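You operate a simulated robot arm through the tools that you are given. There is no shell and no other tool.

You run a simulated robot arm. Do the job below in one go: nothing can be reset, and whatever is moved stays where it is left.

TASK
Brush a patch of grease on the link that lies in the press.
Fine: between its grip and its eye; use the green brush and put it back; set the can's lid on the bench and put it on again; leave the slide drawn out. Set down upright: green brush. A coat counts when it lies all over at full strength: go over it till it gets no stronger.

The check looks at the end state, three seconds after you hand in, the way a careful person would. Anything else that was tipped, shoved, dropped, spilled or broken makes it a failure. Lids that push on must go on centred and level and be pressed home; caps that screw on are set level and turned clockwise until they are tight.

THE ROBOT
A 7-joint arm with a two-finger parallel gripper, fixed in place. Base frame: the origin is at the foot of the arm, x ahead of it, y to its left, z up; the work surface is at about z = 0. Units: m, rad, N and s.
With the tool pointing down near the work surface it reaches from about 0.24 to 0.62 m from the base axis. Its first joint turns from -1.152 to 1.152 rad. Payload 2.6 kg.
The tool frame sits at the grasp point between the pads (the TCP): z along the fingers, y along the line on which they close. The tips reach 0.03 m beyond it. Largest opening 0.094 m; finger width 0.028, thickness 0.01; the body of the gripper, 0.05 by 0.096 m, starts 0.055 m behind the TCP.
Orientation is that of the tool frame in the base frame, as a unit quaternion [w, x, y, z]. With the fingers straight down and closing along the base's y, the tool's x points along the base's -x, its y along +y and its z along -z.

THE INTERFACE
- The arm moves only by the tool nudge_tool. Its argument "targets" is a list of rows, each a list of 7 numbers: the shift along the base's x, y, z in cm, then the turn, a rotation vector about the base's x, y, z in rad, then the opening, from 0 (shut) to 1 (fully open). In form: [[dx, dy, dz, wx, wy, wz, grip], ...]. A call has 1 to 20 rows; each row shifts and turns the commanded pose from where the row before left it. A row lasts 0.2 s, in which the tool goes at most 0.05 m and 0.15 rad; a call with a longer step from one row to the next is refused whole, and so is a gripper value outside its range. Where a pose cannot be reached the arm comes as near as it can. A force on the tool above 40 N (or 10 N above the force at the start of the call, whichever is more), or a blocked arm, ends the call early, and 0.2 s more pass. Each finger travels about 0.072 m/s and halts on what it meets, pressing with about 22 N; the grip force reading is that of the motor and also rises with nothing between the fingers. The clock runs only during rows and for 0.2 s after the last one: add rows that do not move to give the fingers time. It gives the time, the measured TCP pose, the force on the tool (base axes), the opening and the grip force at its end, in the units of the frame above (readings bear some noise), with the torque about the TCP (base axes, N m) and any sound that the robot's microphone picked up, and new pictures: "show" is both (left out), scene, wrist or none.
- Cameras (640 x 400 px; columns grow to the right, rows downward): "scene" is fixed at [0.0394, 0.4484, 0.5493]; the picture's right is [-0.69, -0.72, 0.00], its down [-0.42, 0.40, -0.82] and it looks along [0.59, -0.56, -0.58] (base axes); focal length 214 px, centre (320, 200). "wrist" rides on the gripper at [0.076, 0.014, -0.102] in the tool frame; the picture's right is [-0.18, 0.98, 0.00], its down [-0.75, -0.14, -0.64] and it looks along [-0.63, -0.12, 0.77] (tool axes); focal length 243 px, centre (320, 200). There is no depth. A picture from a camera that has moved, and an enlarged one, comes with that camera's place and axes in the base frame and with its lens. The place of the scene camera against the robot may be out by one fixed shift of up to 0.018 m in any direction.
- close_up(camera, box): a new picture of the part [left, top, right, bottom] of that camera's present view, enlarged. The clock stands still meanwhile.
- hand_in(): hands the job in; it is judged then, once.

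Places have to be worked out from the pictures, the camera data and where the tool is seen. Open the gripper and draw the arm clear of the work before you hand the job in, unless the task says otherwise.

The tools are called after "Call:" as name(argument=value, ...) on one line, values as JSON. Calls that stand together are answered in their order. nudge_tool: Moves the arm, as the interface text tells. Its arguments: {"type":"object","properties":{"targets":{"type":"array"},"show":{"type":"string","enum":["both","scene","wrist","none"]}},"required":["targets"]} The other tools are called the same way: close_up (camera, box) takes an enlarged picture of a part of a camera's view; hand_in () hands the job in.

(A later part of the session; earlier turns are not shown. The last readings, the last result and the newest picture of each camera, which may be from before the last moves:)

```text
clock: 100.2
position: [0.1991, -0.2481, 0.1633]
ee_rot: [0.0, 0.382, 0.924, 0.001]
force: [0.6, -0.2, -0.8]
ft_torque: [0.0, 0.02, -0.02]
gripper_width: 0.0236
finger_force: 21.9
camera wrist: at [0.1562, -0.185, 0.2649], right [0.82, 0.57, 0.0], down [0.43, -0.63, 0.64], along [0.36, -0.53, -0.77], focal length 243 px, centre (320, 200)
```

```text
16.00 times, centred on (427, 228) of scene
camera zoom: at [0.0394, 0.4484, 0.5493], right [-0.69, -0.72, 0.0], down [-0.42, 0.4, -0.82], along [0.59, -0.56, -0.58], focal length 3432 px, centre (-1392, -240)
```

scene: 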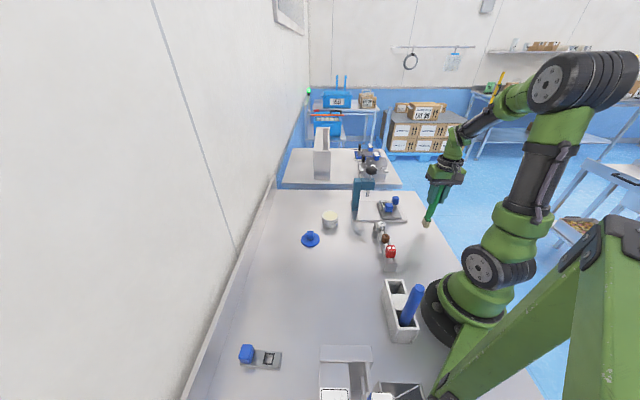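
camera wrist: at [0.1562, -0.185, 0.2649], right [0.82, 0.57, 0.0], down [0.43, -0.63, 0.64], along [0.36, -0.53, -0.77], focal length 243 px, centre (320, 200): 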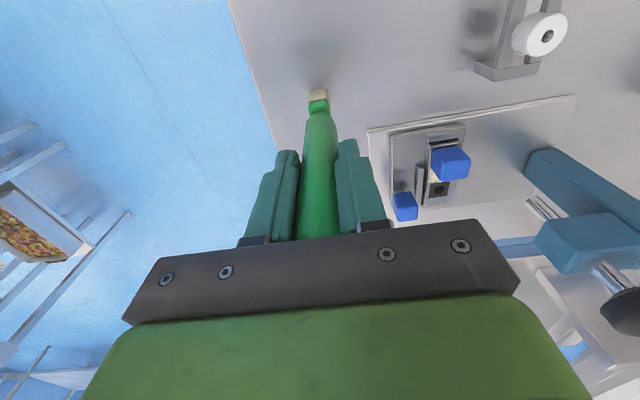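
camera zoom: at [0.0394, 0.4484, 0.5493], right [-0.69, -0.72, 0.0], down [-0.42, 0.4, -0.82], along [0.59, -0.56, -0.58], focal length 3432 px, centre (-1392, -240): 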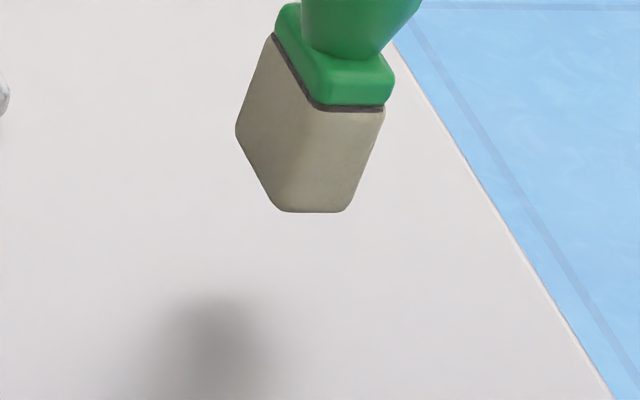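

The brush hangs upright over its old spot with the old orientation, roughly 2 cm above the bench. I lower 1 cm, then slowly.

Call:
nudge_tool(targets=[[0, 0, -0.5, 0, 0, 0, 0], [0, 0, -0.5, 0, 0, 0, 0], [0, 0, 0, 0, 0, 0, 0]], show="none")

Call:
close_up(camera="scene", box=[412, 215, 442, 240])

Call:
close_up(camera="wrist", box=[220, 40, 420, 240])

```text
clock: 101.0
position: [0.2004, -0.2494, 0.1523]
ee_rot: [0.0, 0.382, 0.924, 0.0]
force: [-0.2, 0.0, -0.1]
ft_torque: [-0.02, -0.01, 0.02]
gripper_width: 0.0234
finger_force: 21.8
```

```text
16.00 times, centred on (427, 228) of scene
camera zoom: at [0.0394, 0.4484, 0.5493], right [-0.69, -0.72, 0.0], down [-0.42, 0.4, -0.82], along [0.59, -0.56, -0.58], focal length 3432 px, centre (-1392, -240)
```

zoom: 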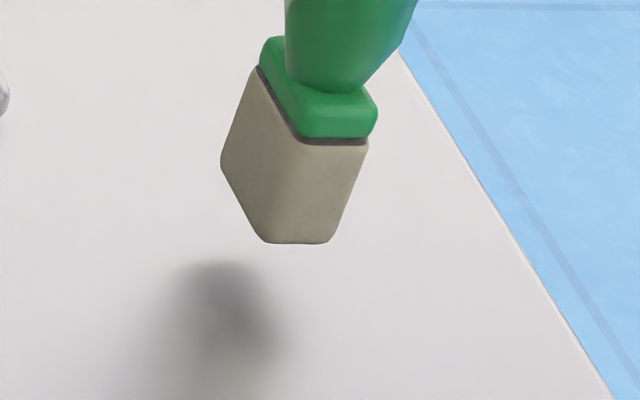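

```text
2.00 times, centred on (320, 140) of wrist
camera zoom: at [0.1568, -0.1851, 0.2545], right [0.82, 0.57, 0.0], down [0.43, -0.63, 0.64], along [0.36, -0.53, -0.77], focal length 485 px, centre (320, 320)
```

zoom: 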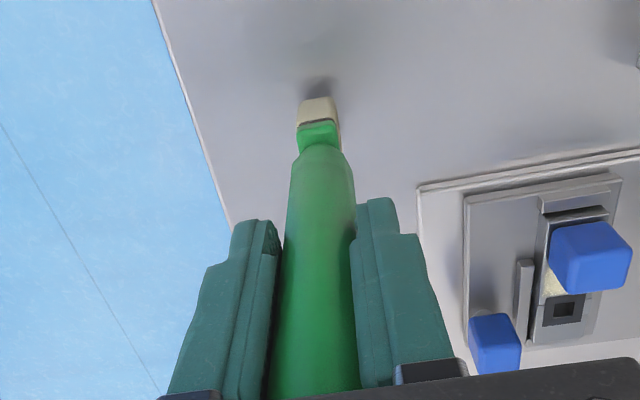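

The bristles are still roughly 1.5 cm above the bench, so the brush slid up about a centimetre in the grip overall. I keep lowering in steps.

Call:
nudge_tool(targets=[[0, 0, -0.3, 0, 0, 0, 0], [0, 0, -0.3, 0, 0, 0, 0], [0, 0, -0.2, 0, 0, 0, 0], [0, 0, 0, 0, 0, 0, 0]], show="none")

Call:
close_up(camera="scene", box=[412, 215, 442, 240])

```text
clock: 102.0
position: [0.2004, -0.2487, 0.1437]
ee_rot: [0.0, 0.382, 0.924, 0.001]
force: [-0.4, 0.4, 0.1]
ft_torque: [-0.01, 0.01, -0.01]
gripper_width: 0.0232
finger_force: 22.2
```

```text
16.00 times, centred on (427, 228) of scene
camera zoom: at [0.0394, 0.4484, 0.5493], right [-0.69, -0.72, 0.0], down [-0.42, 0.4, -0.82], along [0.59, -0.56, -0.58], focal length 3432 px, centre (-1392, -240)
```

zoom: 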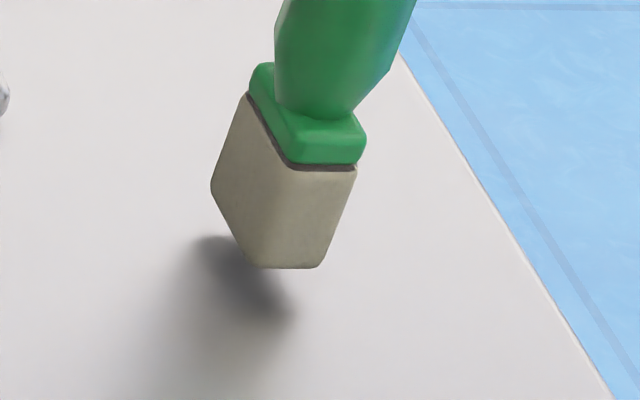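

The brush is vertical and about 7 mm above the bench; it sits about 3 mm toward +e1 from its old footprint. I correct that and keep lowering.

Call:
nudge_tool(targets=[[-0.2, -0.2, 0, 0, 0, 0, 0], [0, 0, -0.2, 0, 0, 0, 0], [0, 0, -0.2, 0, 0, 0, 0], [0, 0, -0.1, 0, 0, 0, 0], [0, 0, 0, 0, 0, 0, 0]], show="none")

Call:
close_up(camera="scene", box=[412, 215, 442, 240])

```text
clock: 103.2
position: [0.1985, -0.2513, 0.1393]
ee_rot: [0.0, 0.382, 0.924, 0.0]
force: [-0.1, 0.8, -0.6]
ft_torque: [0.0, 0.02, -0.01]
gripper_width: 0.0232
finger_force: 22.2
```

```text
16.00 times, centred on (427, 228) of scene
camera zoom: at [0.0394, 0.4484, 0.5493], right [-0.69, -0.72, 0.0], down [-0.42, 0.4, -0.82], along [0.59, -0.56, -0.58], focal length 3432 px, centre (-1392, -240)
```

zoom: 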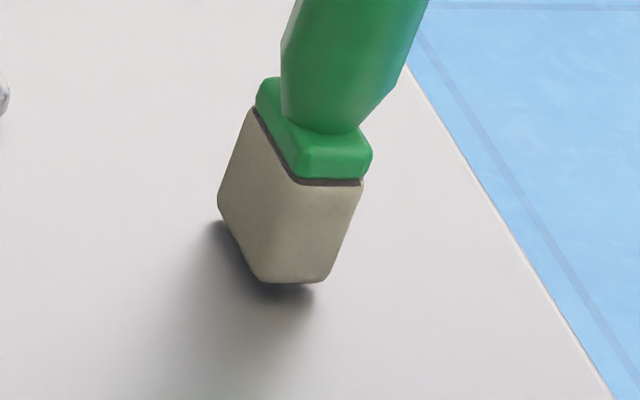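

Nearly there; about 3 mm remain. I lower by millimetre steps until contact.

Call:
nudge_tool(targets=[[0, 0, -0.1, 0, 0, 0, 0], [0, 0, -0.1, 0, 0, 0, 0], [0, 0, 0, 0, 0, 0, 0]], show="none")

Call:
close_up(camera="scene", box=[412, 215, 442, 240])

```text
clock: 104.0
position: [0.1999, -0.2518, 0.1382]
ee_rot: [0.001, 0.383, 0.924, -0.001]
force: [-4.1, 2.8, 14.3]
ft_torque: [0.28, 0.44, -0.02]
gripper_width: 0.0231
finger_force: 21.8
```

```text
16.00 times, centred on (427, 228) of scene
camera zoom: at [0.0394, 0.4485, 0.5493], right [-0.69, -0.72, 0.0], down [-0.42, 0.4, -0.82], along [0.59, -0.56, -0.58], focal length 3432 px, centre (-1392, -240)
```

zoom: 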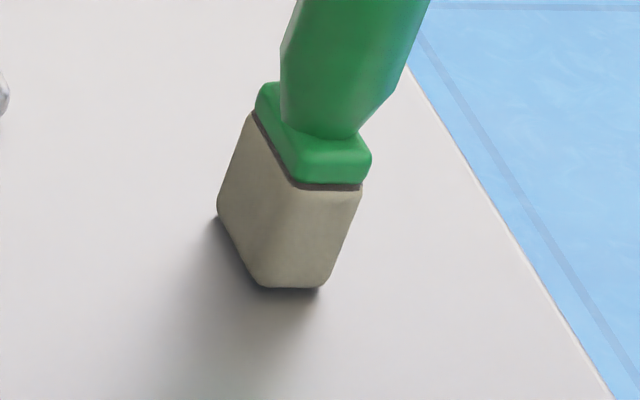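

The brush stands on the bench (14 N). I relieve the pressure a little before opening.

Call:
nudge_tool(targets=[[0, 0, 0.05, 0, 0, 0, 0], [0, 0, 0, 0, 0, 0, 0]], show="none")

Call:
close_up(camera="scene", box=[390, 150, 490, 250])

Call:
close_up(camera="wrist", box=[220, 40, 420, 240])

```text
clock: 104.6
position: [0.1984, -0.2527, 0.1373]
ee_rot: [0.0, 0.382, 0.924, 0.0]
force: [1.1, 0.9, 4.5]
ft_torque: [0.1, -0.1, -0.03]
gripper_width: 0.0235
finger_force: 22.0
```

```text
4.00 times, centred on (440, 200) of scene
camera zoom: at [0.0394, 0.4484, 0.5493], right [-0.69, -0.72, 0.0], down [-0.42, 0.4, -0.82], along [0.59, -0.56, -0.58], focal length 858 px, centre (-160, 200)
```

zoom: 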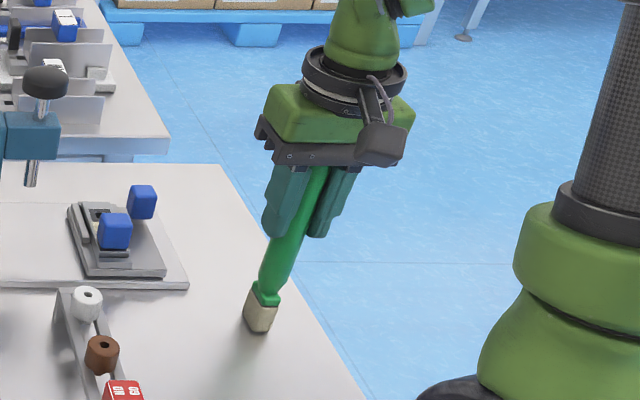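

```text
2.00 times, centred on (320, 140) of wrist
camera zoom: at [0.1552, -0.1885, 0.2399], right [0.82, 0.57, 0.0], down [0.43, -0.63, 0.64], along [0.36, -0.53, -0.77], focal length 485 px, centre (320, 320)
```

zoom: 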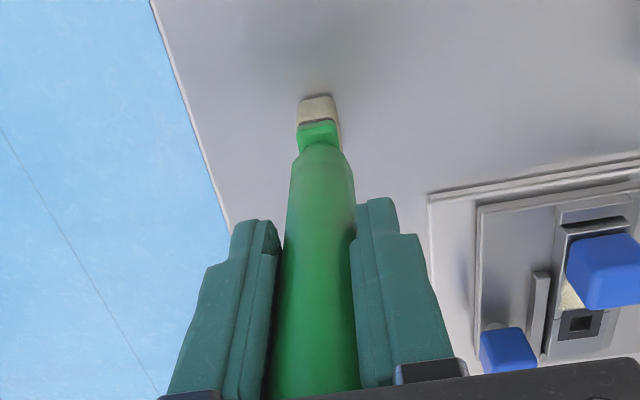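

Force is down to 4.5 N with hardly any torque. I open the fingers gradually and check the brush stands.

Call:
nudge_tool(targets=[[0, 0, 0, 0, 0, 0, 0.3], [0, 0, 0, 0, 0, 0, 0.4], [0, 0, 0, 0, 0, 0, 0.6], [0, 0, 0, 0, 0, 0, 0.8], [0, 0, 0, 0, 0, 0, 1], [0, 0, 0, 0, 0, 0, 1]], show="none")

Call:
close_up(camera="scene", box=[390, 150, 490, 250])

Call:
close_up(camera="wrist", box=[220, 40, 420, 240])

```text
clock: 106.0
position: [0.1986, -0.2519, 0.1369]
ee_rot: [0.0, 0.382, 0.924, 0.001]
force: [-0.5, -0.5, 0.2]
ft_torque: [0.01, 0.01, 0.0]
gripper_width: 0.0939
finger_force: 0.0
```

```text
4.00 times, centred on (440, 200) of scene
camera zoom: at [0.0394, 0.4484, 0.5493], right [-0.69, -0.72, 0.0], down [-0.42, 0.4, -0.82], along [0.59, -0.56, -0.58], focal length 858 px, centre (-160, 200)
```

zoom: 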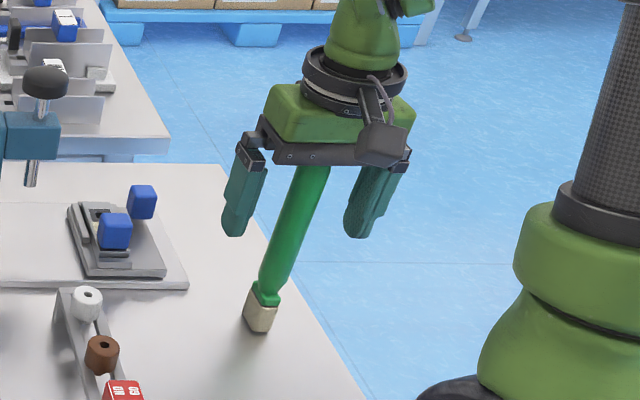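

```text
2.00 times, centred on (320, 140) of wrist
camera zoom: at [0.155, -0.1885, 0.24], right [0.82, 0.57, 0.0], down [0.43, -0.63, 0.64], along [0.36, -0.53, -0.77], focal length 485 px, centre (320, 320)
```

zoom: 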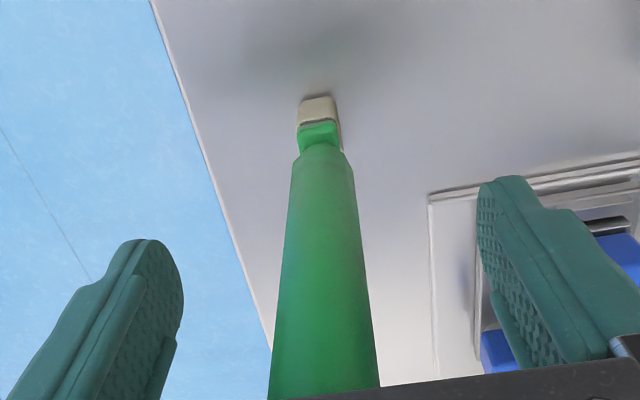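

The brush stands by itself. I rise straight up and go over to the lid, turning the tool to +45° as when I released it.

Call:
nudge_tool(targets=[[0, 0, 2.0, 0, 0, 0, 1], [0, 0, 4.0, 0, 0, 0, 1], [0, 0, 4.0, 0, 0, 0, 1], [0, 0, 4.0, 0, 0, 0, 1], [0, 0, 2.2, 0, 0, 0, 1], [1.75, 3.02, 0, 0, 0, 0.1309, 1], [1.75, 3.02, 0, 0, 0, 0.1309, 1], [1.75, 3.02, 0, 0, 0, 0.1309, 1], [1.75, 3.02, 0, 0, 0, 0.1309, 1], [1.75, 3.02, 0, 0, 0, 0.1309, 1], [1.75, 3.02, 0, 0, 0, 0.1309, 1], [2.63, 2.61, -1.5, 0, 0, 0.1309, 1], [2.63, 2.61, -1.5, 0, 0, 0.1309, 1], [2.63, 2.61, -1.5, 0, 0, 0.1309, 1], [2.63, 2.61, -1.5, 0, 0, 0.1309, 1], [2.64, 2.61, -1.5, 0, 0, 0.1309, 1], [2.64, 2.6, -1.5, 0, 0, 0.1309, 1], [0, 0, 0, 0, 0, 0, 1], [0, 0, 0, 0, 0, 0, 1]], show="both")

Call:
close_up(camera="scene", box=[390, 180, 450, 240])

Call:
close_up(camera="wrist", box=[260, 40, 380, 160])

```text
clock: 110.0
position: [0.4591, 0.087, 0.2084]
ee_rot: [0.0, -0.383, 0.924, -0.001]
force: [-0.3, 0.4, 0.5]
ft_torque: [-0.01, 0.04, 0.0]
gripper_width: 0.094
finger_force: 0.1
camera wrist: at [0.397, 0.0427, 0.3118], right [-0.57, 0.82, 0.0], down [0.63, 0.43, 0.64], along [0.53, 0.36, -0.77], focal length 243 px, centre (320, 200)
```

scene: 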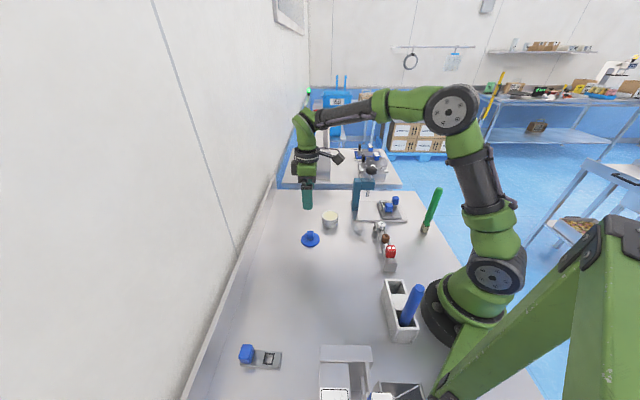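
wrist: 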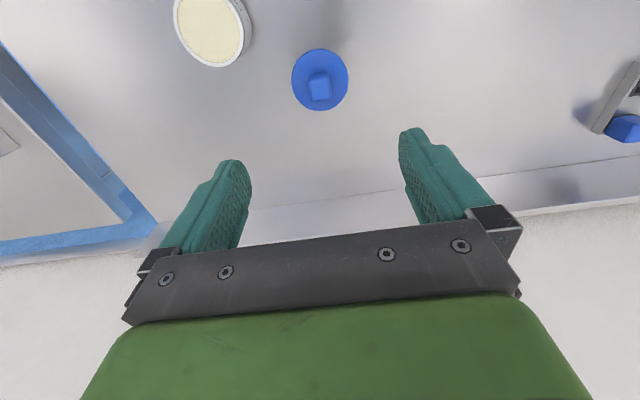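

```text
6.67 times, centred on (420, 210) of scene
camera zoom: at [0.0394, 0.4484, 0.5493], right [-0.69, -0.72, 0.0], down [-0.42, 0.4, -0.82], along [0.59, -0.56, -0.58], focal length 1430 px, centre (-347, 133)
```

zoom: 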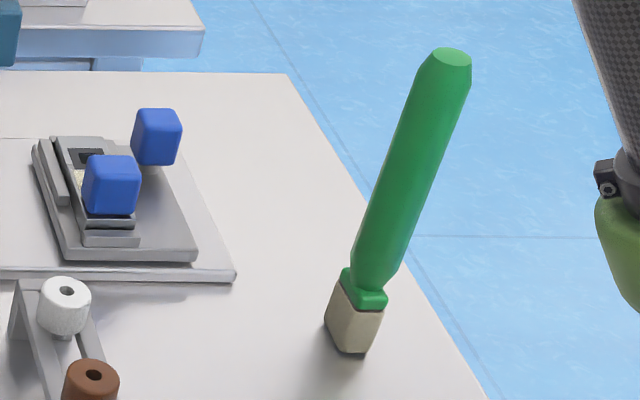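

```text
3.33 times, centred on (320, 100) of wrist
camera zoom: at [0.397, 0.0427, 0.3118], right [-0.57, 0.82, 0.0], down [0.63, 0.43, 0.64], along [0.53, 0.36, -0.77], focal length 809 px, centre (320, 533)
```

zoom: 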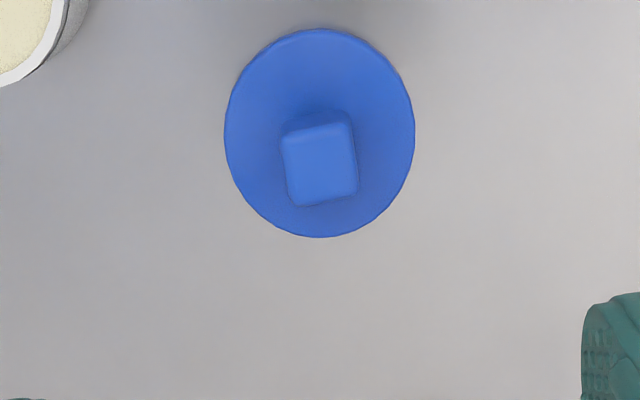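

The brush stands upright where it was, and the lid is right below the tool. I descend to the height at which I released it and close on the knob.

Call:
nudge_tool(targets=[[0, 0, -4.0, 0, 0, 0, 1], [0, 0, -4.0, 0, 0, 0, 1], [0, 0, -4.0, 0, 0, 0, 1], [0, 0, -3.0, 0, 0, 0, 1], [0, 0, -1.4, 0, 0, 0, 1], [0, 0, 0, 0, 0, 0, 1], [0, 0, 0, 0, 0, 0, 0.6], [0, 0, 0, 0, 0, 0, 0.2], [0, 0, 0, 0, 0, 0, 0], [0, 0, 0, 0, 0, 0, 0], [0, 0, 0, 0, 0, 0, 0]], show="none")

Call:
close_up(camera="scene", box=[280, 200, 360, 260])

Call:
close_up(camera="wrist", box=[240, 80, 400, 240])

```text
clock: 112.4
position: [0.4604, 0.0855, 0.0457]
ee_rot: [0.0, -0.383, 0.924, 0.0]
force: [0.6, -0.8, -0.1]
ft_torque: [0.0, 0.0, 0.01]
gripper_width: 0.0231
finger_force: 21.7
```

```text
6.67 times, centred on (320, 230) of scene
camera zoom: at [0.0394, 0.4484, 0.5493], right [-0.69, -0.72, 0.0], down [-0.42, 0.4, -0.82], along [0.59, -0.56, -0.58], focal length 1430 px, centre (320, 0)
```

zoom: 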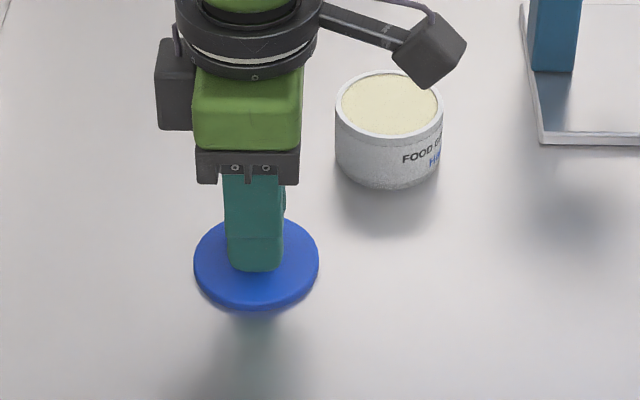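

```text
2.50 times, centred on (320, 160) of wrist
camera zoom: at [0.397, 0.0411, 0.1482], right [-0.57, 0.82, 0.0], down [0.63, 0.43, 0.64], along [0.53, 0.36, -0.77], focal length 606 px, centre (320, 300)
```

zoom: 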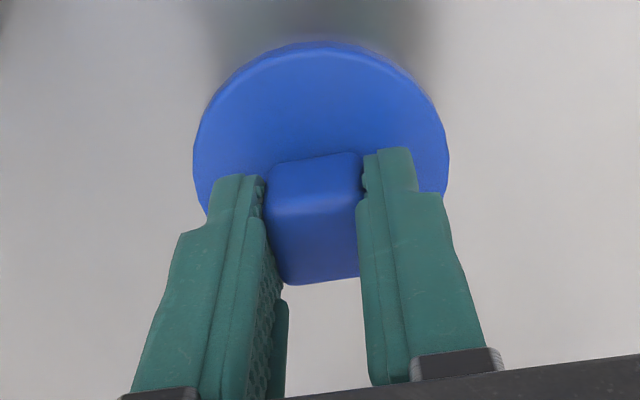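

The knob is gripped just as before, and the can hasn't moved in the scene view. I lift the lid and bring it back above the can at the recorded position, stopping 15 mm above the seat.

Call:
nudge_tool(targets=[[0, 0, 2.0, 0, 0, 0, 0], [0, 0, 4.0, 0, 0, 0, 0], [0, 0, 3.0, 0, 0, 0, 0], [0, -2.5, 0, 0, 0, 0, 0], [0.5, -3.0, 0, 0, 0, 0, 0], [0.5, -3.0, 0, 0, 0, 0, 0], [0.38, -3.0, 0, 0, 0, 0, 0], [0, 0, 0, 0, 0, 0, 0], [0, 0, -2.0, 0, 0, 0, 0], [0, 0, -1.5, 0, 0, 0, 0], [0, 0, 0, 0, 0, 0, 0]], show="both")

Call:
close_up(camera="scene", box=[300, 180, 360, 240])

Call:
close_up(camera="wrist", box=[240, 60, 400, 220])

```text
clock: 114.8
position: [0.476, -0.0289, 0.0983]
ee_rot: [0.0, -0.382, 0.924, -0.001]
force: [0.3, -0.1, -0.3]
ft_torque: [-0.03, -0.01, -0.02]
gripper_width: 0.0228
finger_force: 21.7
camera wrist: at [0.4121, -0.0732, 0.2008], right [-0.57, 0.82, 0.0], down [0.63, 0.43, 0.64], along [0.53, 0.36, -0.77], focal length 243 px, centre (320, 200)
```

scene: 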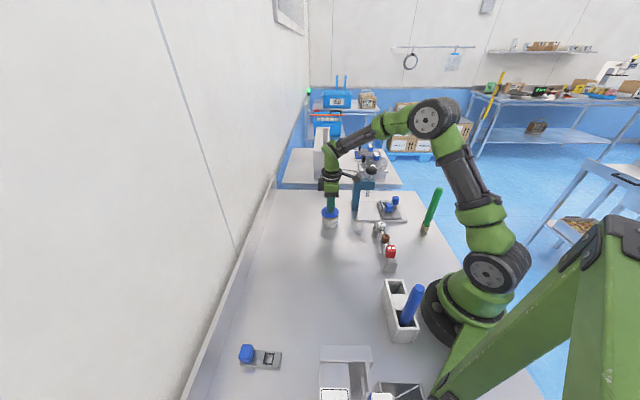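
wrist: 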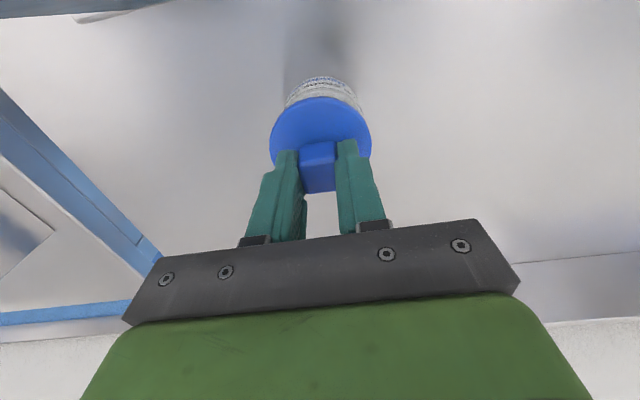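

```text
6.67 times, centred on (330, 210) of scene
camera zoom: at [0.0394, 0.4484, 0.5493], right [-0.69, -0.72, 0.0], down [-0.42, 0.4, -0.82], along [0.59, -0.56, -0.58], focal length 1430 px, centre (253, 133)
```

zoom: 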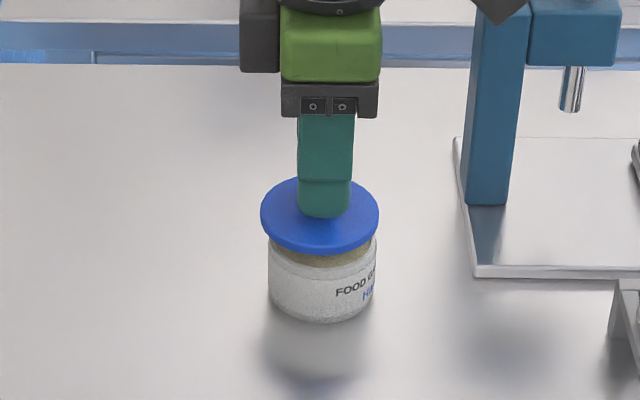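

```text
2.50 times, centred on (320, 140) of wrist
camera zoom: at [0.4121, -0.0732, 0.2008], right [-0.57, 0.82, 0.0], down [0.63, 0.43, 0.64], along [0.53, 0.36, -0.77], focal length 606 px, centre (320, 350)
```

zoom: 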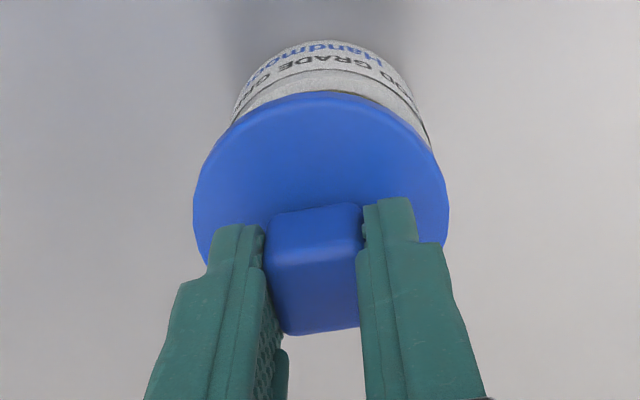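

The lid sits about 2 mm too far along +e1 compared with when I lifted it (measured TCP 0.476 vs 0.474). I shift it by −2 mm along e1 and check again.

Call:
nudge_tool(targets=[[-0.13, -0.13, 0, 0, 0, 0, 0], [0, 0, -0.4, 0, 0, 0, 0], [0, 0, 0, 0, 0, 0, 0], [0, 0, 0, 0, 0, 0, 0]], show="none")

Call:
close_up(camera="scene", box=[300, 180, 360, 240])

Call:
close_up(camera="scene", box=[316, 200, 344, 230])

Call:
close_up(camera="wrist", box=[240, 60, 400, 220])

```text
clock: 115.8
position: [0.4736, -0.0292, 0.0955]
ee_rot: [0.0, -0.383, 0.924, 0.0]
force: [0.1, 0.3, -1.2]
ft_torque: [-0.02, -0.02, -0.02]
gripper_width: 0.0228
finger_force: 22.2
```

```text
6.67 times, centred on (330, 210) of scene
camera zoom: at [0.0394, 0.4484, 0.5493], right [-0.69, -0.72, 0.0], down [-0.42, 0.4, -0.82], along [0.59, -0.56, -0.58], focal length 1430 px, centre (253, 133)
```

zoom: 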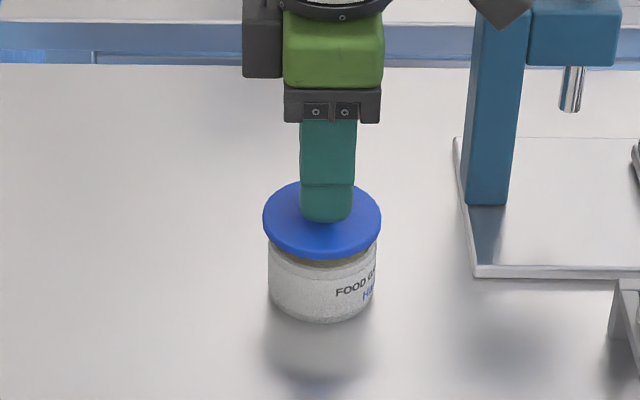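

```text
13.33 times, centred on (330, 215) of scene
camera zoom: at [0.0394, 0.4484, 0.5493], right [-0.69, -0.72, 0.0], down [-0.42, 0.4, -0.82], along [0.59, -0.56, -0.58], focal length 2860 px, centre (187, 0)
```

zoom: 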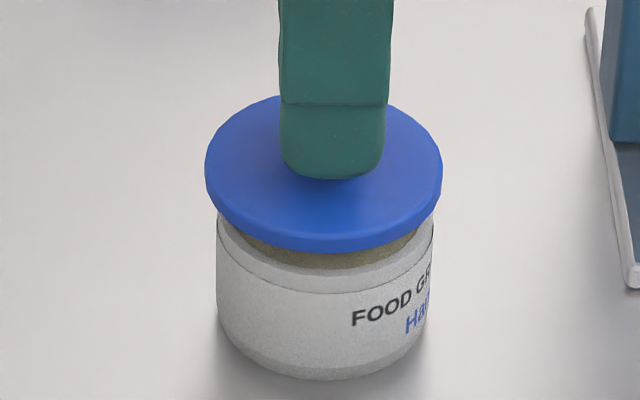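

```text
2.50 times, centred on (320, 140) of wrist
camera zoom: at [0.4107, -0.0737, 0.1981], right [-0.57, 0.82, 0.0], down [0.63, 0.43, 0.64], along [0.53, 0.36, -0.77], focal length 606 px, centre (320, 350)
```

zoom: 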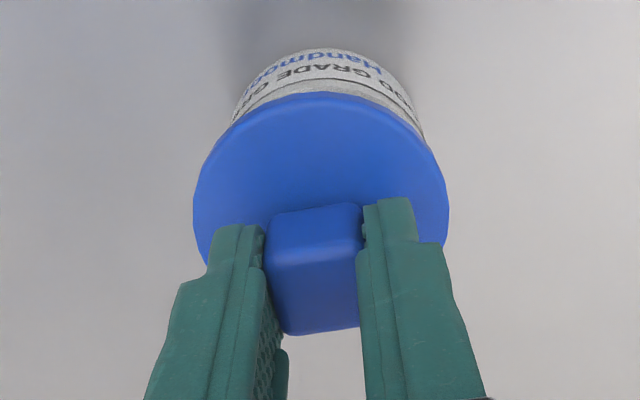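

The lid is now within about a millimetre of its seated column; I trim another 0.8 mm and lower to just above the seat.

Call:
nudge_tool(targets=[[-0.055, -0.055, -0.3, 0, 0, 0, 0], [0, 0, -0.3, 0, 0, 0, 0], [0, 0, -0.2, 0, 0, 0, 0], [0, 0, 0, 0, 0, 0, 0]], show="none")

Call:
close_up(camera="scene", box=[316, 200, 344, 230])

Call:
close_up(camera="wrist", box=[240, 60, 400, 220])

```text
clock: 116.8
position: [0.4742, -0.0313, 0.0873]
ee_rot: [0.0, -0.383, 0.924, 0.001]
force: [0.4, -0.4, 0.5]
ft_torque: [-0.03, 0.0, 0.0]
gripper_width: 0.0228
finger_force: 22.1
```

```text
13.33 times, centred on (330, 215) of scene
camera zoom: at [0.0394, 0.4484, 0.5493], right [-0.69, -0.72, 0.0], down [-0.42, 0.4, -0.82], along [0.59, -0.56, -0.58], focal length 2860 px, centre (187, 0)
```

zoom: 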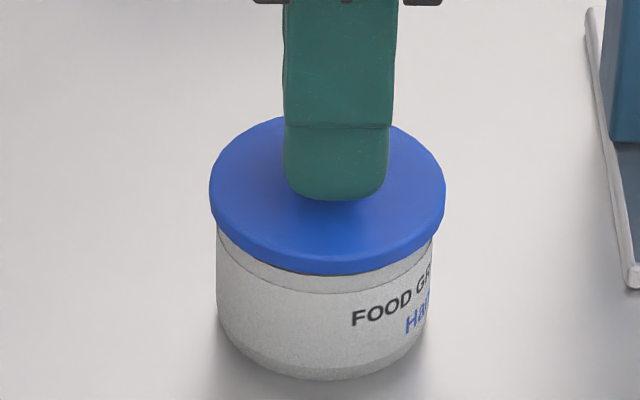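

```text
2.50 times, centred on (320, 140) of wrist
camera zoom: at [0.4099, -0.0747, 0.1902], right [-0.57, 0.82, 0.0], down [0.63, 0.43, 0.64], along [0.53, 0.36, -0.77], focal length 606 px, centre (320, 350)
```

zoom: 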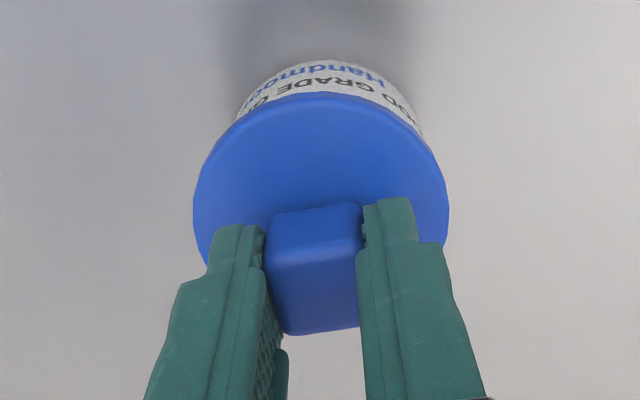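

The lid and can columns now match the original seated picture (lid 327.5, can 325). I lower by 1 mm steps onto the rim.

Call:
nudge_tool(targets=[[0, 0, -0.1, 0, 0, 0, 0], [0, 0, -0.1, 0, 0, 0, 0], [0, 0, -0.1, 0, 0, 0, 0], [0, 0, 0, 0, 0, 0, 0]], show="none")

Call:
close_up(camera="scene", box=[316, 200, 344, 230])

```text
clock: 117.8
position: [0.4736, -0.0314, 0.0855]
ee_rot: [0.001, -0.384, 0.923, 0.0]
force: [-1.2, 1.4, 3.2]
ft_torque: [0.01, 0.07, 0.01]
gripper_width: 0.0228
finger_force: 22.5
```

```text
13.33 times, centred on (330, 215) of scene
camera zoom: at [0.0394, 0.4484, 0.5493], right [-0.69, -0.72, 0.0], down [-0.42, 0.4, -0.82], along [0.59, -0.56, -0.58], focal length 2860 px, centre (187, 0)
```

zoom: 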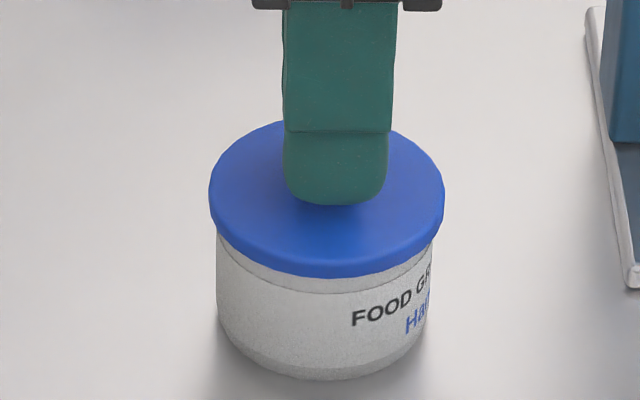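

Contact begins (3 N) at the expected height. I press down further with the knob in the grip.

Call:
nudge_tool(targets=[[0, 0, -0.1, 0, 0, 0, 0], [0, 0, -0.1, 0, 0, 0, 0], [0, 0, 0, 0, 0, 0, 0]], show="none")

Call:
close_up(camera="scene", box=[316, 200, 344, 230])

Call:
close_up(camera="wrist", box=[240, 60, 400, 220])

```text
clock: 118.6
position: [0.4744, -0.0319, 0.0846]
ee_rot: [0.001, -0.383, 0.924, -0.001]
force: [-3.8, 1.8, 18.9]
ft_torque: [0.07, 0.13, 0.02]
gripper_width: 0.0231
finger_force: 21.9
```

```text
13.33 times, centred on (330, 215) of scene
camera zoom: at [0.0393, 0.4484, 0.5493], right [-0.69, -0.72, 0.0], down [-0.42, 0.4, -0.82], along [0.59, -0.56, -0.58], focal length 2860 px, centre (187, 0)
```

zoom: 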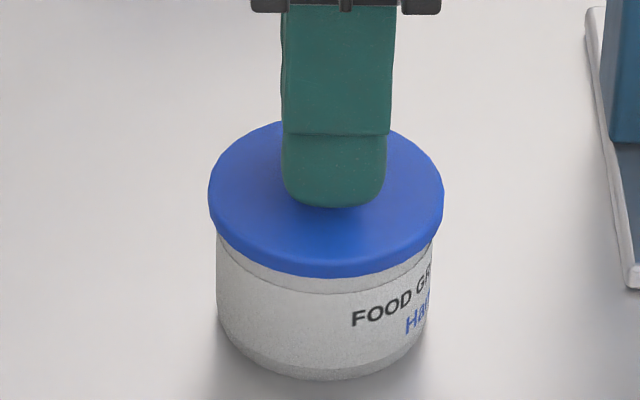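

```text
2.50 times, centred on (320, 140) of wrist
camera zoom: at [0.4105, -0.0751, 0.1869], right [-0.57, 0.82, 0.0], down [0.63, 0.43, 0.64], along [0.53, 0.36, -0.76], focal length 606 px, centre (320, 350)
```

zoom: 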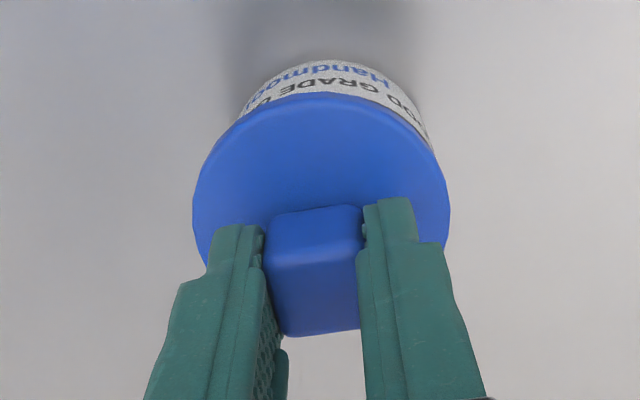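

19 N so far; I press further until the force nears 35–40 N so that the lid is home.

Call:
nudge_tool(targets=[[0, 0, -0.1, 0, 0, 0, 0], [0, 0, -0.1, 0, 0, 0, 0], [0, 0, 0, 0, 0, 0, 0]], show="none")

Call:
close_up(camera="scene", box=[316, 200, 344, 230])

```text
clock: 119.4
position: [0.4753, -0.0306, 0.0821]
ee_rot: [0.001, -0.383, 0.924, -0.001]
force: [1.8, -0.8, 20.1]
ft_torque: [0.03, -0.05, -0.03]
gripper_width: 0.023
finger_force: 22.0
```

```text
13.33 times, centred on (330, 215) of scene
camera zoom: at [0.0393, 0.4484, 0.5493], right [-0.69, -0.72, 0.0], down [-0.42, 0.4, -0.82], along [0.59, -0.56, -0.58], focal length 2860 px, centre (187, 0)
```

zoom: 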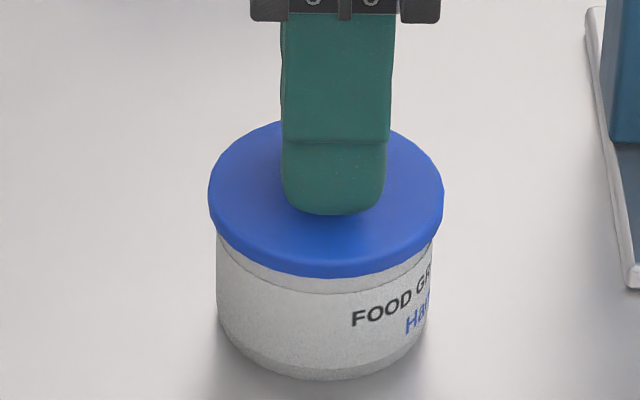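

The fingers slip down the knob at 20 N. I let them slide down onto the lid's disc and press there.

Call:
nudge_tool(targets=[[0, 0, -0.15, 0, 0, 0, 0], [0, 0, -0.15, 0, 0, 0, 0], [0, 0, -0.1, 0, 0, 0, 0], [0, 0, -0.1, 0, 0, 0, 0], [0, 0, 0, 0, 0, 0, 0]], show="none")

Call:
close_up(camera="scene", box=[316, 200, 344, 230])

```text
clock: 120.3
position: [0.475, -0.0304, 0.0804]
ee_rot: [0.002, -0.382, 0.924, -0.002]
force: [-2.1, 0.1, 6.3]
ft_torque: [-0.04, 0.14, -0.02]
gripper_width: 0.0229
finger_force: 21.7
stopped in row 4: the force on the tool passed its limit at 42 N (the readings are from after the stop); the commanded pose is now the measured one
```

```text
13.33 times, centred on (330, 215) of scene
camera zoom: at [0.0394, 0.4484, 0.5493], right [-0.69, -0.72, 0.0], down [-0.42, 0.4, -0.82], along [0.59, -0.56, -0.58], focal length 2860 px, centre (187, 0)
```

zoom: 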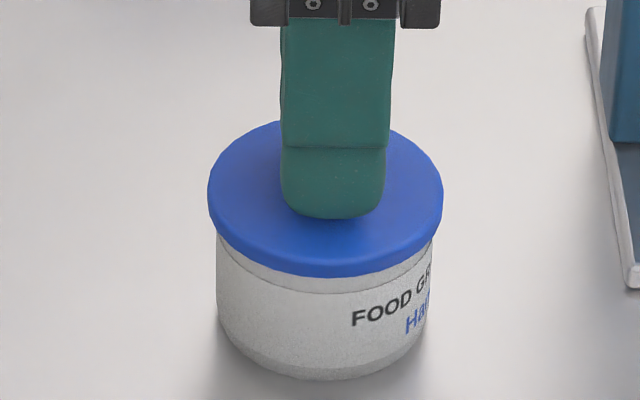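

Pressed with 42 N on the disc, and the lid sits unchanged — it should be home. I open and rise straight up, then compare with the original picture.

Call:
nudge_tool(targets=[[0, 0, 0, 0, 0, 0, 0.5], [0, 0, 0, 0, 0, 0, 1], [0, 0, 0, 0, 0, 0, 1], [0, 0, 0, 0, 0, 0, 1], [0, 0, 1.0, 0, 0, 0, 1], [0, 0, 3.0, 0, 0, 0, 1], [0, 0, 4.0, 0, 0, 0, 1], [0, 0, 4.0, 0, 0, 0, 1], [0, 0, 0, 0, 0, 0, 1]], show="none")

Call:
close_up(camera="scene", box=[300, 190, 360, 240])

Call:
close_up(camera="scene", box=[316, 200, 344, 230])

Call:
close_up(camera="wrist", box=[270, 50, 370, 150])

```text
clock: 122.3
position: [0.4743, -0.0322, 0.1989]
ee_rot: [0.002, -0.383, 0.924, -0.001]
force: [0.3, 0.4, -0.8]
ft_torque: [0.0, 0.02, -0.02]
gripper_width: 0.0939
finger_force: 0.0
```

```text
8.00 times, centred on (330, 215) of scene
camera zoom: at [0.0394, 0.4484, 0.5493], right [-0.69, -0.72, 0.0], down [-0.42, 0.4, -0.82], along [0.59, -0.56, -0.58], focal length 1716 px, centre (240, 80)
```

zoom: 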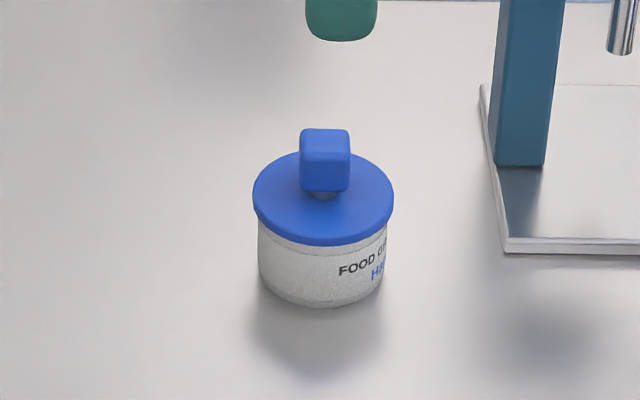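

```text
13.33 times, centred on (330, 215) of scene
camera zoom: at [0.0394, 0.4484, 0.5493], right [-0.69, -0.72, 0.0], down [-0.42, 0.4, -0.82], along [0.59, -0.56, -0.58], focal length 2860 px, centre (187, 0)
```

zoom: 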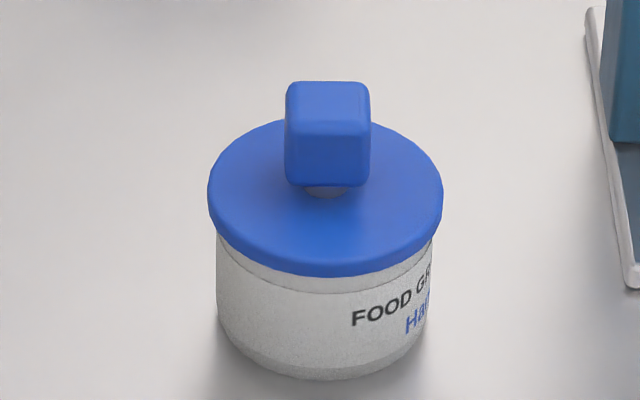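

```text
4.00 times, centred on (320, 100) of wrist
camera zoom: at [0.4092, -0.0754, 0.3024], right [-0.56, 0.83, 0.0], down [0.63, 0.43, 0.64], along [0.53, 0.36, -0.76], focal length 970 px, centre (320, 600)
```

zoom: 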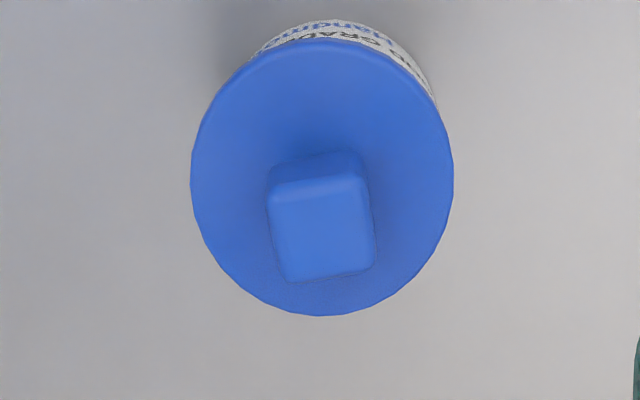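

Compared with the first picture, the lid looks about 3–4 px (≈2 mm) higher than originally, so it may not be fully home. I zoom in on the joint between lid and can.

Call:
close_up(camera="scene", box=[321, 206, 341, 226])

Call:
close_up(camera="scene", box=[300, 160, 460, 260])

Call:
close_up(camera="scene", box=[300, 180, 360, 240])

```text
16.00 times, centred on (331, 216) of scene
camera zoom: at [0.0394, 0.4484, 0.5493], right [-0.69, -0.72, 0.0], down [-0.42, 0.4, -0.82], along [0.59, -0.56, -0.58], focal length 3432 px, centre (144, -56)
```

zoom: 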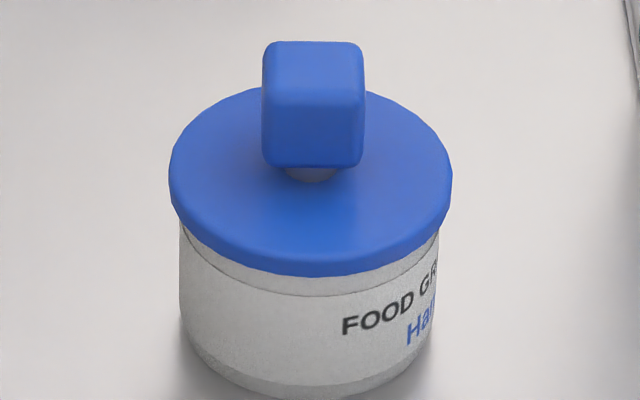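

```text
4.00 times, centred on (380, 210) of scene
camera zoom: at [0.0394, 0.4484, 0.5493], right [-0.69, -0.72, 0.0], down [-0.42, 0.4, -0.82], along [0.59, -0.56, -0.58], focal length 858 px, centre (80, 160)
```

zoom: 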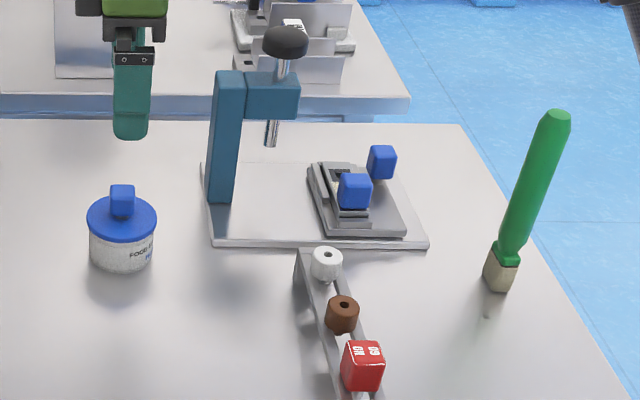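

```text
6.67 times, centred on (330, 210) of scene
camera zoom: at [0.0394, 0.4484, 0.5493], right [-0.69, -0.72, 0.0], down [-0.42, 0.4, -0.82], along [0.59, -0.56, -0.58], focal length 1430 px, centre (253, 133)
```

zoom: 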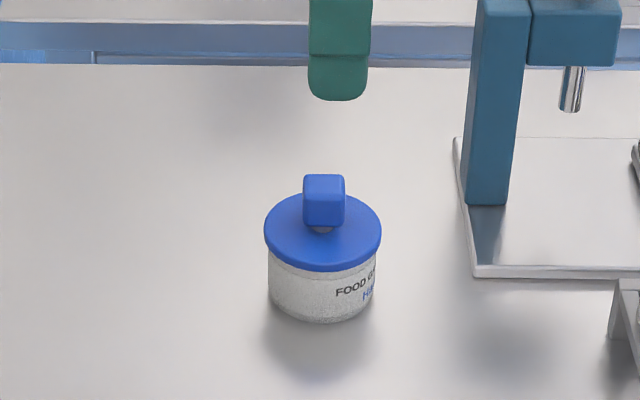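

The lid seems slightly off toward one side in the wrist view. I look closer from above to judge centring.

Call:
close_up(camera="wrist", box=[285, 45, 355, 105])

Call:
close_up(camera="wrist", box=[270, 50, 370, 130])

```text
6.67 times, centred on (320, 75) of wrist
camera zoom: at [0.4092, -0.0754, 0.3024], right [-0.56, 0.83, 0.0], down [0.63, 0.43, 0.64], along [0.53, 0.36, -0.76], focal length 1618 px, centre (320, 1033)
```

zoom: 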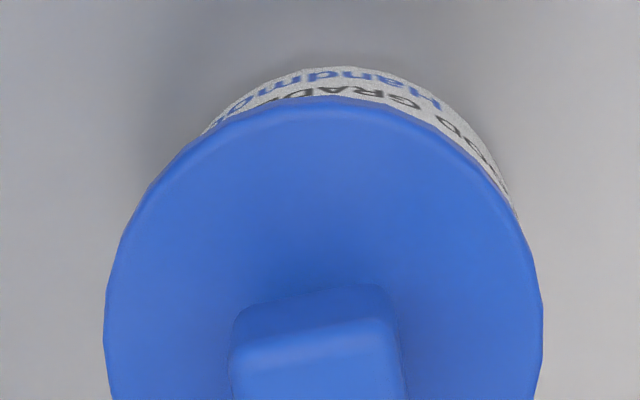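

```text
5.00 times, centred on (320, 90) of wrist
camera zoom: at [0.4092, -0.0754, 0.3024], right [-0.56, 0.83, 0.0], down [0.63, 0.43, 0.64], along [0.53, 0.36, -0.76], focal length 1213 px, centre (320, 750)
```

zoom: 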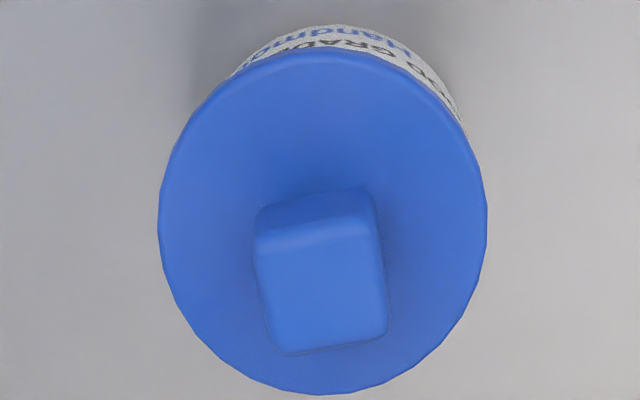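

The lid sits about 2–3 mm off toward +e2 (measured TCP at seating was s = 0.358 instead of 0.356), which explains the picture. I level the tool's tiny tilt, go down again and re-grip the knob to correct it.

Call:
nudge_tool(targets=[[0, 0, -3.0, 0.0015, 0.0048, 0, 1], [0, 0, -4.0, 0, 0, 0, 1], [0, 0, -3.0, 0, 0, 0, 1], [0, 0, -1.5, 0, 0, 0, 1], [0, 0, 0, 0, 0, 0, 1], [0, 0, 0, 0, 0, 0, 0.6], [0, 0, 0, 0, 0, 0, 0.2], [0, 0, 0, 0, 0, 0, 0], [0, 0, 0, 0, 0, 0, 0], [0, 0, 0, 0, 0, 0, 0]], show="none")

Call:
close_up(camera="wrist", box=[240, 80, 400, 240])

Call:
close_up(camera="scene", box=[300, 180, 360, 240])

```text
clock: 124.5
position: [0.4754, -0.032, 0.0851]
ee_rot: [0.001, -0.383, 0.924, 0.0]
force: [-0.1, 0.1, 0.3]
ft_torque: [-0.02, 0.01, 0.01]
gripper_width: 0.0229
finger_force: 21.9
```

```text
2.50 times, centred on (320, 160) of wrist
camera zoom: at [0.4119, -0.0757, 0.1872], right [-0.56, 0.83, 0.0], down [0.63, 0.43, 0.64], along [0.53, 0.36, -0.77], focal length 606 px, centre (320, 300)
```

zoom: 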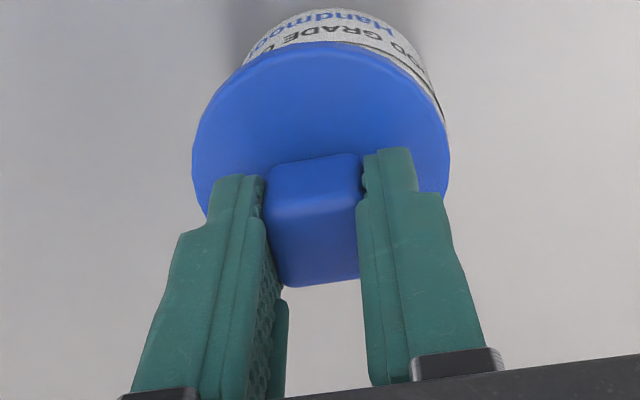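

```text
6.67 times, centred on (330, 210) of scene
camera zoom: at [0.0394, 0.4484, 0.5493], right [-0.69, -0.72, 0.0], down [-0.42, 0.4, -0.82], along [0.59, -0.56, -0.58], focal length 1430 px, centre (253, 133)
```

zoom: 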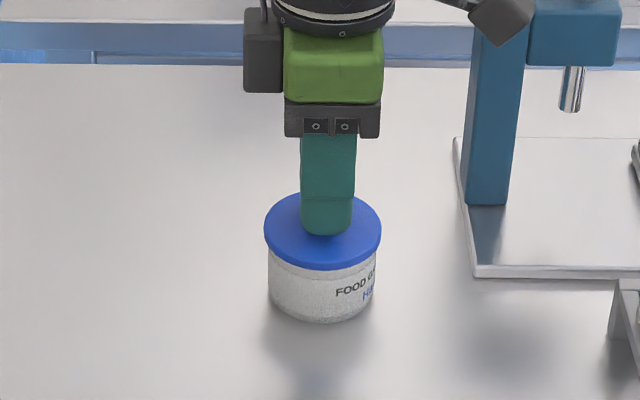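

The same-view comparison with the original (arc of the can symmetric, scene rim at y 273 vs 269 now) shows a 3–4 mm offset along +e2. I lift 6 mm, shift −3.4 mm along e2, come back to just above the rim and compare.

Call:
nudge_tool(targets=[[0, 0, 0.3, 0, 0, 0, 0], [0, 0, 0.3, 0, 0, 0, 0], [-0.12, 0.12, 0, 0, 0, 0, 0], [-0.12, 0.12, 0, 0, 0, 0, 0], [0, 0, 0, 0, 0, 0, 0], [0, 0, -0.4, 0, 0, 0, 0], [0, 0, 0, 0, 0, 0, 0]], show="none")

Call:
close_up(camera="wrist", box=[240, 80, 400, 240])

Call:
close_up(camera="scene", box=[300, 180, 360, 240])

Call:
close_up(camera="scene", box=[316, 200, 344, 230])

```text
clock: 126.1
position: [0.4718, -0.0267, 0.0879]
ee_rot: [0.001, -0.382, 0.924, 0.0]
force: [-0.3, -0.2, 0.1]
ft_torque: [-0.01, -0.02, 0.01]
gripper_width: 0.023
finger_force: 21.3
```

```text
2.50 times, centred on (320, 160) of wrist
camera zoom: at [0.4087, -0.0723, 0.1893], right [-0.56, 0.83, 0.0], down [0.63, 0.43, 0.64], along [0.53, 0.36, -0.77], focal length 606 px, centre (320, 300)
```

zoom: 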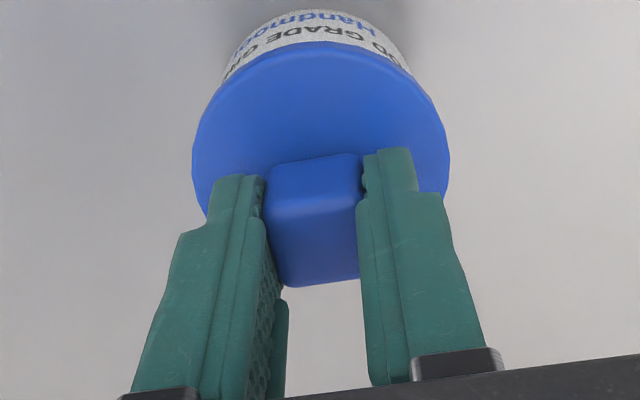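

```text
6.67 times, centred on (330, 210) of scene
camera zoom: at [0.0394, 0.4484, 0.5493], right [-0.69, -0.72, 0.0], down [-0.42, 0.4, -0.82], along [0.59, -0.56, -0.58], focal length 1430 px, centre (253, 133)
```

zoom: 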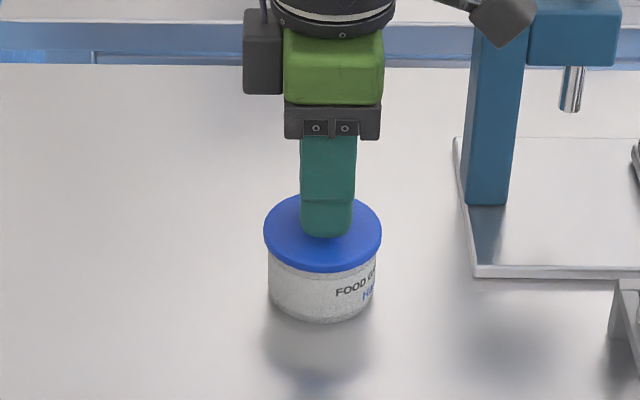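

```text
13.33 times, centred on (330, 215) of scene
camera zoom: at [0.0394, 0.4484, 0.5493], right [-0.69, -0.72, 0.0], down [-0.42, 0.4, -0.82], along [0.59, -0.56, -0.58], focal length 2860 px, centre (187, 0)
```

zoom: 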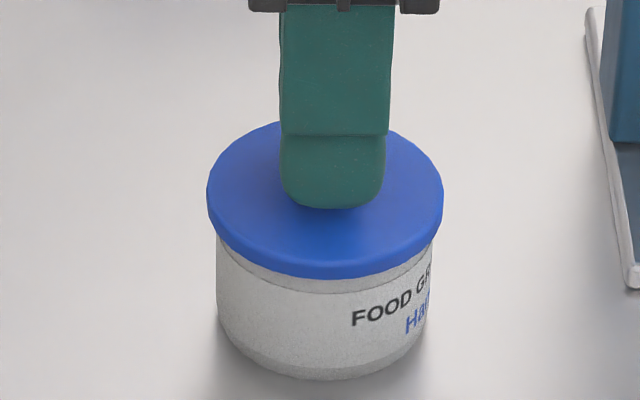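

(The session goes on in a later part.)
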